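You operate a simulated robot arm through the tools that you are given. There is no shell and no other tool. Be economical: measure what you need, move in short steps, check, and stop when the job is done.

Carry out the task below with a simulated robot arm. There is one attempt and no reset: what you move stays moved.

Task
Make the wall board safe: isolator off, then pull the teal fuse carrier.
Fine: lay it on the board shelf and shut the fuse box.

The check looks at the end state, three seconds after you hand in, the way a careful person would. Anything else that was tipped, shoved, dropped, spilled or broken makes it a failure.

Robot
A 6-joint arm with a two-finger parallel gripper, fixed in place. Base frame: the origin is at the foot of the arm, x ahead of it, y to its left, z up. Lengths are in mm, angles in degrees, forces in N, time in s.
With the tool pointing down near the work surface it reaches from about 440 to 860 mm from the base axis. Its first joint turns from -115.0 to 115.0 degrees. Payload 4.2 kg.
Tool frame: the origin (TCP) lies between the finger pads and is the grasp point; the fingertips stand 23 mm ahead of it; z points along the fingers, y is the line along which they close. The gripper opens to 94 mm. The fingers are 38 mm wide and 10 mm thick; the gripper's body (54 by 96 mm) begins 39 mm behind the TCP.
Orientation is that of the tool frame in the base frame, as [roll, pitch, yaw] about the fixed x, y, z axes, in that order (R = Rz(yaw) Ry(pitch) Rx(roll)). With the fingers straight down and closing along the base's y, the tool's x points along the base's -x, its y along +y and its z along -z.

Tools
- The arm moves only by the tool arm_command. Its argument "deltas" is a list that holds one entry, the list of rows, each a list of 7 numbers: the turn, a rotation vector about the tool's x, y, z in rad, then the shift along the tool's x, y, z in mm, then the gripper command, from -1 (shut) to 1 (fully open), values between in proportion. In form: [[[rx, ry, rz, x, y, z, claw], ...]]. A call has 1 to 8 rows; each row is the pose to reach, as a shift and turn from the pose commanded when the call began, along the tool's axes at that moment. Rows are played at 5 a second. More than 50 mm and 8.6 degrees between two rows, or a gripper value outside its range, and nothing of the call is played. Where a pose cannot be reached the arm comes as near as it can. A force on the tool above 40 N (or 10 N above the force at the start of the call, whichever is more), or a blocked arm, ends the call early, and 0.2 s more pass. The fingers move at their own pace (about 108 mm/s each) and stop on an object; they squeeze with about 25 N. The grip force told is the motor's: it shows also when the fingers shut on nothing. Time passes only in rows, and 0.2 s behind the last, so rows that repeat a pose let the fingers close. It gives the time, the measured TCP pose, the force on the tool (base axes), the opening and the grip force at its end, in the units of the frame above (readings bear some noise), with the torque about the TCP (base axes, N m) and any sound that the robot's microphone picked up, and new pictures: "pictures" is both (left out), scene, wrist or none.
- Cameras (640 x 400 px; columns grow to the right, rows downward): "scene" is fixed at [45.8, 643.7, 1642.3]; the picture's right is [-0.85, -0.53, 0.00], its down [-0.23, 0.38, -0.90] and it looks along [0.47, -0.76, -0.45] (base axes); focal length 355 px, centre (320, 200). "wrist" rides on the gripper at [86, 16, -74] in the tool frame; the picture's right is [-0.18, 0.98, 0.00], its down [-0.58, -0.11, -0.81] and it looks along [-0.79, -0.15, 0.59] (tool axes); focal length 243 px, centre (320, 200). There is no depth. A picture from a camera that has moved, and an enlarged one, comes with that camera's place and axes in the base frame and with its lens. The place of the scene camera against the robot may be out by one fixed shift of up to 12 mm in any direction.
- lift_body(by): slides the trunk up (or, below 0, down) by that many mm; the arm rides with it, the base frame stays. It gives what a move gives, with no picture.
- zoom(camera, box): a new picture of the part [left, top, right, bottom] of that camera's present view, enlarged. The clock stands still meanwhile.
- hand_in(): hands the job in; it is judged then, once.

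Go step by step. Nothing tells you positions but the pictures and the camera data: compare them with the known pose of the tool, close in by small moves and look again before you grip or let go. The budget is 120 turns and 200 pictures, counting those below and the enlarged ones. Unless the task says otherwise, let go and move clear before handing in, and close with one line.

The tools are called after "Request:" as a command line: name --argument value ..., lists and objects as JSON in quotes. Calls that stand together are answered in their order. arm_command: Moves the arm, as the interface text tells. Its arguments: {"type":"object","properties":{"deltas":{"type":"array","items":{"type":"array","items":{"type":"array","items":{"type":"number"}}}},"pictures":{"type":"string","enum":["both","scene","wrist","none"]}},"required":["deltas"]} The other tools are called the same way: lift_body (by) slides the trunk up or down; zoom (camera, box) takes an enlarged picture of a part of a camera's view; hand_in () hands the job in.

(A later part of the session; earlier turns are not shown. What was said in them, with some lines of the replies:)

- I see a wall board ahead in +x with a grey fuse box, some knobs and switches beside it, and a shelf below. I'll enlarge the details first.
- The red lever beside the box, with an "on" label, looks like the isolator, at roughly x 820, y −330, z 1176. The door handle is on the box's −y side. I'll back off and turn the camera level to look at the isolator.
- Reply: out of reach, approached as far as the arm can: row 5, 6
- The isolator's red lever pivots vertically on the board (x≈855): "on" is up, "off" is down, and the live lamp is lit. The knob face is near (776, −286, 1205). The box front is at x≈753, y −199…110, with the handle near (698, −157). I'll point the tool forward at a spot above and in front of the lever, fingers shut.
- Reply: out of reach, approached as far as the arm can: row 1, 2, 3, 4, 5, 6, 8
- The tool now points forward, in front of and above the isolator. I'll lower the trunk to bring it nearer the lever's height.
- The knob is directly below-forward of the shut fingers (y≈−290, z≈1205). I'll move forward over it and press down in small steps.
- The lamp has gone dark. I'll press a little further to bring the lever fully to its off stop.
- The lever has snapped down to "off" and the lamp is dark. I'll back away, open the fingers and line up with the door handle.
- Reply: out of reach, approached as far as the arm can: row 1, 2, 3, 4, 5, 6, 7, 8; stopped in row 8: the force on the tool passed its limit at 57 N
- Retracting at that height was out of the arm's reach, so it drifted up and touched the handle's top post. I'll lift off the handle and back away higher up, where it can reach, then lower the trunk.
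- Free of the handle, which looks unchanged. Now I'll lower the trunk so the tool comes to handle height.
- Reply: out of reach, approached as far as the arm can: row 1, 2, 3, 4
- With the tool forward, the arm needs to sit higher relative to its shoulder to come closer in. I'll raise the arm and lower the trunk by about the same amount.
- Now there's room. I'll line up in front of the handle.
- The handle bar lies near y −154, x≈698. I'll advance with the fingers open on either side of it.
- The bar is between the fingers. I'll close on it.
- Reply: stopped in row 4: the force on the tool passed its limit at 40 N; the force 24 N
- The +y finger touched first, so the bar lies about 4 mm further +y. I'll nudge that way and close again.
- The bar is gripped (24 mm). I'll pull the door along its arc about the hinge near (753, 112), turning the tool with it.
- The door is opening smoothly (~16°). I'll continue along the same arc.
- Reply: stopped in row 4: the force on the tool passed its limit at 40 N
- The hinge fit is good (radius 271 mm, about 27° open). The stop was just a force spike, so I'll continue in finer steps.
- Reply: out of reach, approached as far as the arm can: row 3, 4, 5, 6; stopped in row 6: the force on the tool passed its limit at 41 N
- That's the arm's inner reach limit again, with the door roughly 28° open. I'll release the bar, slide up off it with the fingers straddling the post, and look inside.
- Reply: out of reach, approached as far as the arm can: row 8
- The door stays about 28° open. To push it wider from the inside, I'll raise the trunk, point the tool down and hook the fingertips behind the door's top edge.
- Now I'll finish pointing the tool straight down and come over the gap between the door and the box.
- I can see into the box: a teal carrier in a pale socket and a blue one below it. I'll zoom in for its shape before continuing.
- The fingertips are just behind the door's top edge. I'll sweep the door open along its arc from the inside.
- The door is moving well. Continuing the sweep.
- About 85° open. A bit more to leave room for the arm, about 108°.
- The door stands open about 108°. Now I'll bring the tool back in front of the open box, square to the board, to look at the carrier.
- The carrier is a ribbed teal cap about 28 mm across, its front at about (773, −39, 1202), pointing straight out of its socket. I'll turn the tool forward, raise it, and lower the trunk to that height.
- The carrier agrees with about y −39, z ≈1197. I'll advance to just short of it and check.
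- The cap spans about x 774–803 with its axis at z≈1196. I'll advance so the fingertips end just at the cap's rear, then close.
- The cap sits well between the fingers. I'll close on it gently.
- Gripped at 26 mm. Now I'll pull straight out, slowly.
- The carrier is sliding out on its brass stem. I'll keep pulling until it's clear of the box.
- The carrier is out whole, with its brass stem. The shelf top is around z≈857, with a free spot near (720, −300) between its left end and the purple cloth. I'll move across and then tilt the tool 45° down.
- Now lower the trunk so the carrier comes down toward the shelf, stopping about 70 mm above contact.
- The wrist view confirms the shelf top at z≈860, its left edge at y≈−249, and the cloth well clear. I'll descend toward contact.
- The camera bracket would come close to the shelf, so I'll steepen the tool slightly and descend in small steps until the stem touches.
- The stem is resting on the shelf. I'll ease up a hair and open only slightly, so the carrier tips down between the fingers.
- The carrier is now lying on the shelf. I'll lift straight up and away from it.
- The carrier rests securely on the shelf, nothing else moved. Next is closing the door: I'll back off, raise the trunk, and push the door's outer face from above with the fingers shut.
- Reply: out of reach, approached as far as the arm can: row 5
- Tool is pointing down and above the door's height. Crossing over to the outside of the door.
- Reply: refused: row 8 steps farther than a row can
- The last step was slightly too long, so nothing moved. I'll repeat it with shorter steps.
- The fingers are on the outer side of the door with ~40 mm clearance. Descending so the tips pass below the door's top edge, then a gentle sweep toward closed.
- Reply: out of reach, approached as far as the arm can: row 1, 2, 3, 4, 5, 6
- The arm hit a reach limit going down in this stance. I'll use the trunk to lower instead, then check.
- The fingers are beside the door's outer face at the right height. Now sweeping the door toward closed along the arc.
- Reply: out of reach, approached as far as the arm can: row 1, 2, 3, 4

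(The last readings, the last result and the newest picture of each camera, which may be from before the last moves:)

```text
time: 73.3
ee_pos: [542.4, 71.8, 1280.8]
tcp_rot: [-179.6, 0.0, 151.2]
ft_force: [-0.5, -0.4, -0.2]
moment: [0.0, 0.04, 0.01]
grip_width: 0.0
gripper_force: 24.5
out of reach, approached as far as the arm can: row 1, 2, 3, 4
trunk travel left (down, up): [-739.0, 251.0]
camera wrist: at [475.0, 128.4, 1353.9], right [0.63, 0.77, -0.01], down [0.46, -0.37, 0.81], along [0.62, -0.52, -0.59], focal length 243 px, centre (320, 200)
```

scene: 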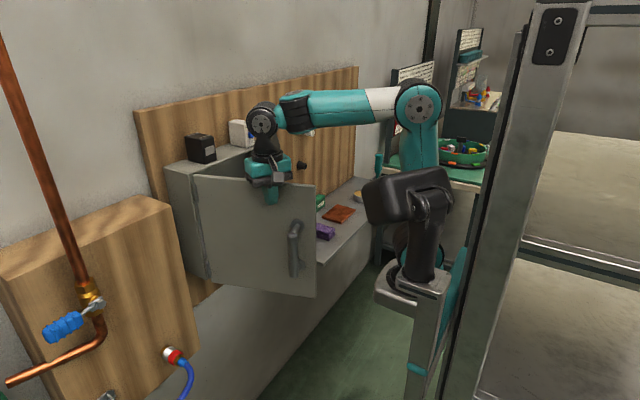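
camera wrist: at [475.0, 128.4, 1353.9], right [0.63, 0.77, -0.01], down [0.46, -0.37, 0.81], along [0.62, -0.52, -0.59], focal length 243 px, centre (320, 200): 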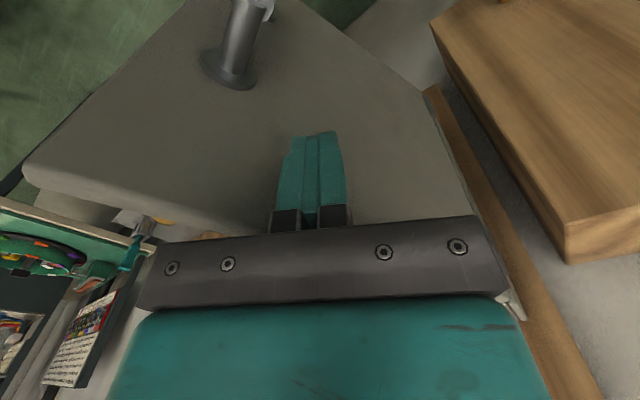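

The door is following. Continuing the sweep to about 15°.

Request:
arm_command --deltas '[[[0, 0, 0, -18, -19, 0, -1], [0, 0, 0, -35.6, -36.1, 0, -1], [0, 0, 0, -60, -51, 0, -1], [0, 0, 0, -85.7, -63.8, 0, -1], [0, 0, 0, -114, -71.5, 0, -1], [0, 0, 0, -142, -77.3, 0, -1], [0, 0, 0, -169, -78, 0, -1], [0, 0, 0, -196.8, -76.5, 0, -1]]]'

Request:
zoom --camera "scene" --box '[160, 90, 320, 230]'

```text
time: 75.1
ee_pos: [676.3, -86.5, 1280.6]
tcp_rot: [-179.5, 0.0, 151.2]
ft_force: [0.6, -0.3, 0.5]
moment: [0.0, 0.0, -0.02]
grip_width: 0.0
gripper_force: 25.3
trunk travel left (down, up): [-739.0, 251.0]
camera wrist: at [608.1, -30.3, 1354.6], right [0.63, 0.77, -0.01], down [0.46, -0.37, 0.81], along [0.62, -0.52, -0.59], focal length 243 px, centre (320, 200)
```

scene: 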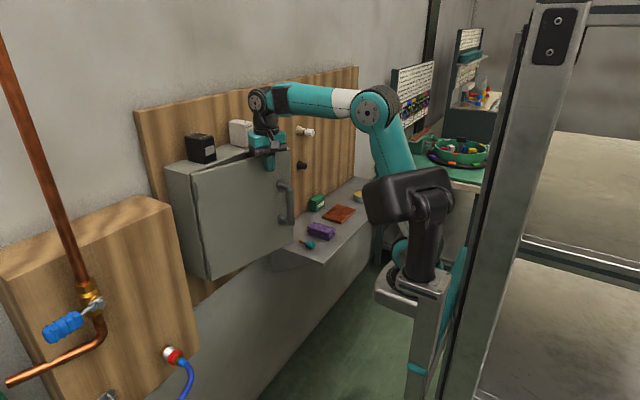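
wrist: 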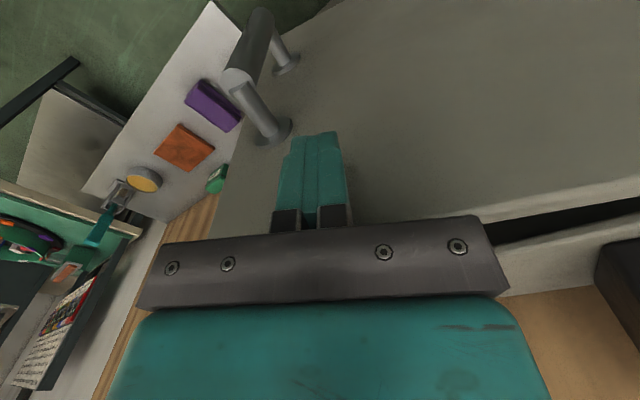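

```text
2.86 times, centred on (240, 160) of scene
camera zoom: at [45.8, 643.7, 1642.3], right [-0.85, -0.53, 0.0], down [-0.23, 0.38, -0.9], along [0.47, -0.76, -0.45], focal length 1014 px, centre (549, 314)
```

zoom: 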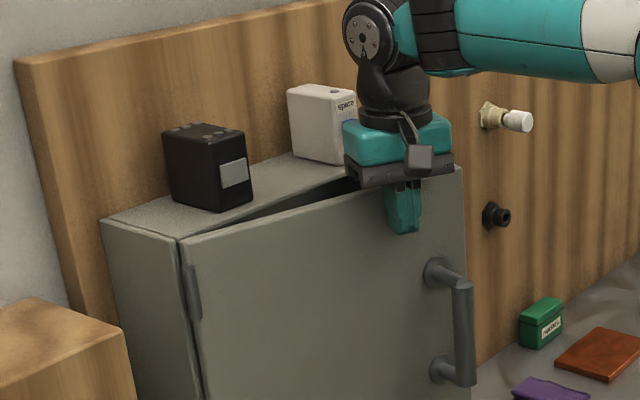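

Door ~15° from shut. I'll square the gripper to the board (so its body stays clear of the block on top of the box) while advancing.

Request:
arm_command --deltas '[[[0, 0, -0.125, -10, 1.7, 0, -1], [0, 0, -0.25, -20, 3.5, 0, -1], [0, 0, -0.375, -30, 5.2, 0, -1], [0, 0, -0.5, -40.4, 7, 0, -1]]]' --pictures "wrist"

Request:
arm_command --deltas '[[[0, 0, 0, -4, 0, 0, -1], [0, 0, 0, -8, 0, 0, -1], [0, 0, 0, -12, 0, 0, -1], [0, 0, 0, -15, 0, 0, -1], [0, 0, 0, -18, 0, 0, -1]]]'

Request:
zoom --camera "scene" --box '[160, 90, 320, 230]'

```text
time: 76.1
ee_pos: [715.0, -99.1, 1281.1]
tcp_rot: [-179.6, -0.2, 179.9]
ft_force: [-0.7, -1.0, 0.4]
moment: [0.0, -0.01, 0.01]
grip_width: 0.0
gripper_force: 25.1
trunk travel left (down, up): [-739.0, 251.0]
camera wrist: at [629.7, -83.5, 1355.0], right [0.18, 0.98, -0.01], down [0.58, -0.1, 0.81], along [0.79, -0.15, -0.59], focal length 243 px, centre (320, 200)
```

wrist: 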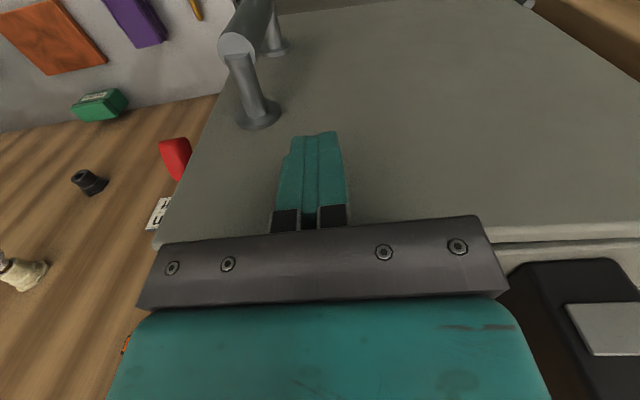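

```text
time: 77.3
ee_pos: [733.4, -100.2, 1280.7]
tcp_rot: [-179.6, -0.2, 179.9]
ft_force: [-1.4, 0.2, -0.8]
moment: [-0.02, -0.01, 0.02]
grip_width: 0.0
gripper_force: 25.2
trunk travel left (down, up): [-739.0, 251.0]
camera wrist: at [648.1, -83.9, 1354.9], right [0.19, 0.98, -0.01], down [0.58, -0.1, 0.81], along [0.79, -0.15, -0.59], focal length 243 px, centre (320, 200)
```

scene: 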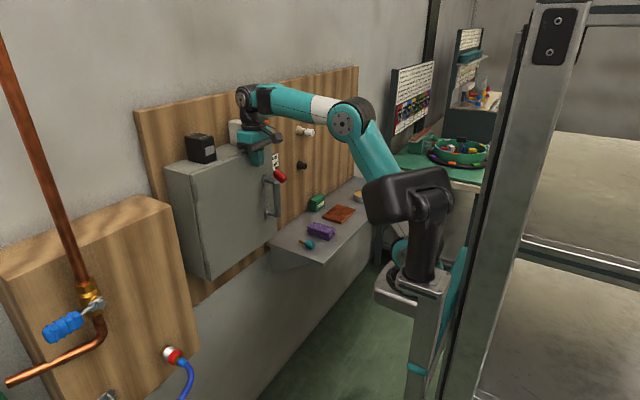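
wrist: 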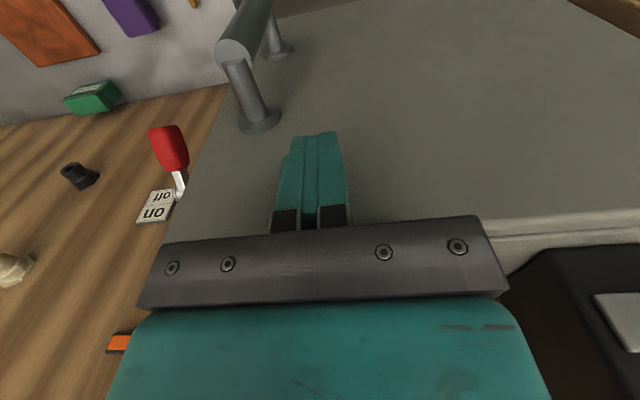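

```text
2.86 times, centred on (240, 160) of scene
camera zoom: at [45.8, 643.7, 1642.3], right [-0.85, -0.53, 0.0], down [-0.23, 0.38, -0.9], along [0.47, -0.76, -0.45], focal length 1014 px, centre (549, 314)
```

zoom: 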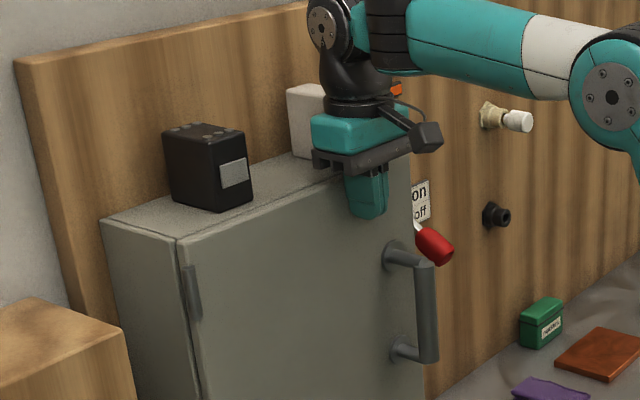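

It looks shut or nearly so. I'll press a few more mm until I feel the stop.

Request:
arm_command --deltas '[[[0, 0, 0, -2, 0, 0, -1], [0, 0, 0, -4, 0, 0, -1], [0, 0, 0, -6, 0, 0, -1], [0, 0, 0, -8, 0, 0, -1], [0, 0, 0, -10, 0, 0, -1]]]' --pictures "wrist"

```text
time: 78.1
ee_pos: [734.4, -100.3, 1280.8]
tcp_rot: [-179.6, -0.8, 179.9]
ft_force: [-25.8, -0.2, 2.5]
moment: [0.03, -0.55, 0.11]
grip_width: 0.0
gripper_force: 25.2
trunk travel left (down, up): [-739.0, 251.0]
stopped in row 3: the force on the tool passed its limit at 44 N (the readings are from after the stop); the commanded pose is now the measured one
camera wrist: at [648.9, -83.9, 1356.0], right [0.19, 0.98, -0.01], down [0.59, -0.11, 0.8], along [0.78, -0.15, -0.6], focal length 243 px, centre (320, 200)
```

wrist: 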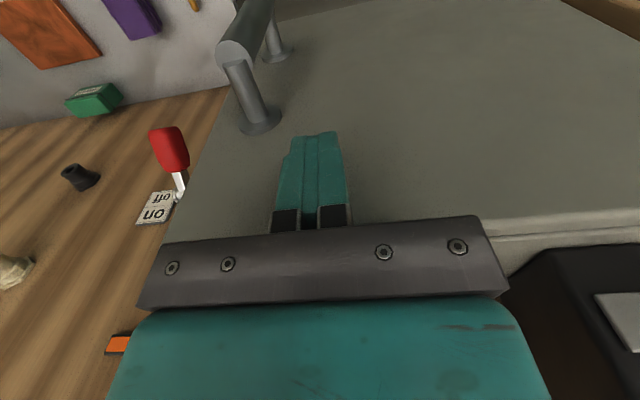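

The door is against its stop (44 N). I'll back off, rise clear and do a final check.

Request:
arm_command --deltas '[[[0, 0, 0, 15, 0, 0, -1], [0, 0, 0, 40, 0, -10, -1], [0, 0, 0, 70, 20, -40, -1], [0, 0, 0, 100, 50, -75, -1], [0, 0, 0, 110, 90, -100, -1]]]'

Request:
zoom --camera "scene" --box '[160, 100, 360, 270]'

Request:
zoom --camera "scene" --box '[230, 100, 340, 190]'

```text
refused: row 4 steps farther than a row can; nothing moved
```

```text
2.35 times, centred on (260, 185) of scene
camera zoom: at [45.8, 643.7, 1642.3], right [-0.85, -0.53, 0.0], down [-0.23, 0.38, -0.9], along [0.47, -0.76, -0.45], focal length 835 px, centre (461, 235)
```

zoom: 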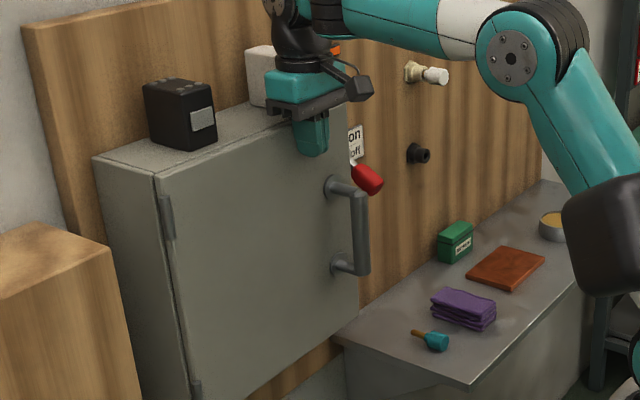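

```text
4.44 times, centred on (285, 145) of scene
camera zoom: at [45.8, 643.7, 1642.3], right [-0.85, -0.53, 0.0], down [-0.23, 0.38, -0.9], along [0.47, -0.76, -0.45], focal length 1577 px, centre (476, 444)
```

zoom: 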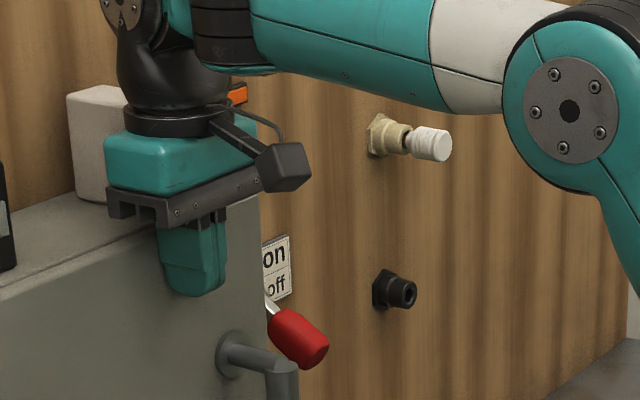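

The move was refused for too long a step. I'll retry with shorter steps.

Request:
arm_command --deltas '[[[0, 0, 0, 15, 0, 0, -1], [0, 0, 0, 40, 0, -10, -1], [0, 0, 0, 65, 10, -35, -1], [0, 0, 0, 90, 30, -60, -1], [0, 0, 0, 100, 55, -90, -1]]]'

Request:
zoom --camera "scene" --box '[160, 100, 360, 270]'

```text
time: 79.3
ee_pos: [639.3, -45.8, 1371.8]
tcp_rot: [-179.6, -0.7, 179.9]
ft_force: [-0.1, 0.5, 0.2]
moment: [0.02, -0.01, -0.01]
grip_width: 0.1
gripper_force: 24.4
trunk travel left (down, up): [-739.0, 251.0]
camera wrist: at [554.4, -30.4, 1446.8], right [0.19, 0.98, -0.01], down [0.59, -0.11, 0.8], along [0.79, -0.15, -0.6], focal length 243 px, centre (320, 200)
```

scene: 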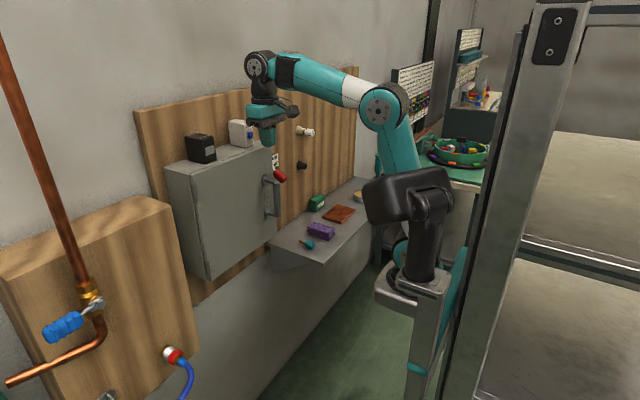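
wrist: 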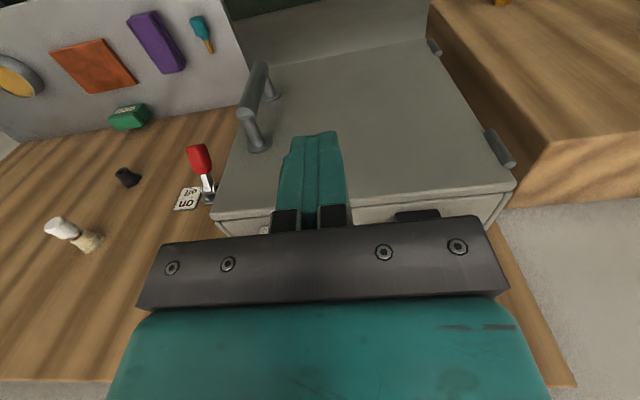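

```text
2.35 times, centred on (260, 185) of scene
camera zoom: at [45.8, 643.7, 1642.3], right [-0.85, -0.53, 0.0], down [-0.23, 0.38, -0.9], along [0.47, -0.76, -0.45], focal length 835 px, centre (461, 235)
```

zoom: 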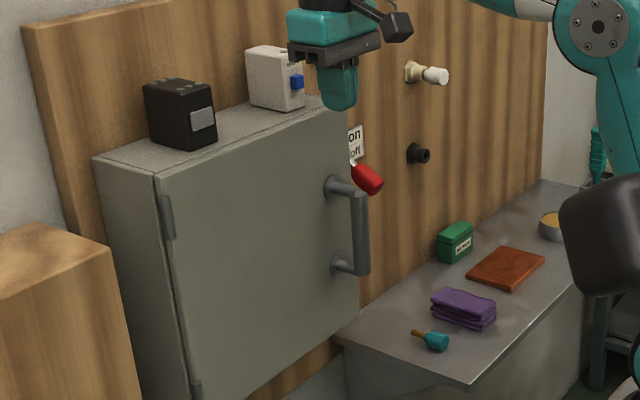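

The door is shut, the isolator lever is down at "off", the carrier lies on the shelf, and everything else is where it was. The arm is clear, so I'll hand in.

Request:
hand_in

```text
The job is handed in.
```

The job is handed in: the isolator is off and its lamp is dark, the teal fuse carrier is out and lying on the board shelf, and the fuse box is shut.
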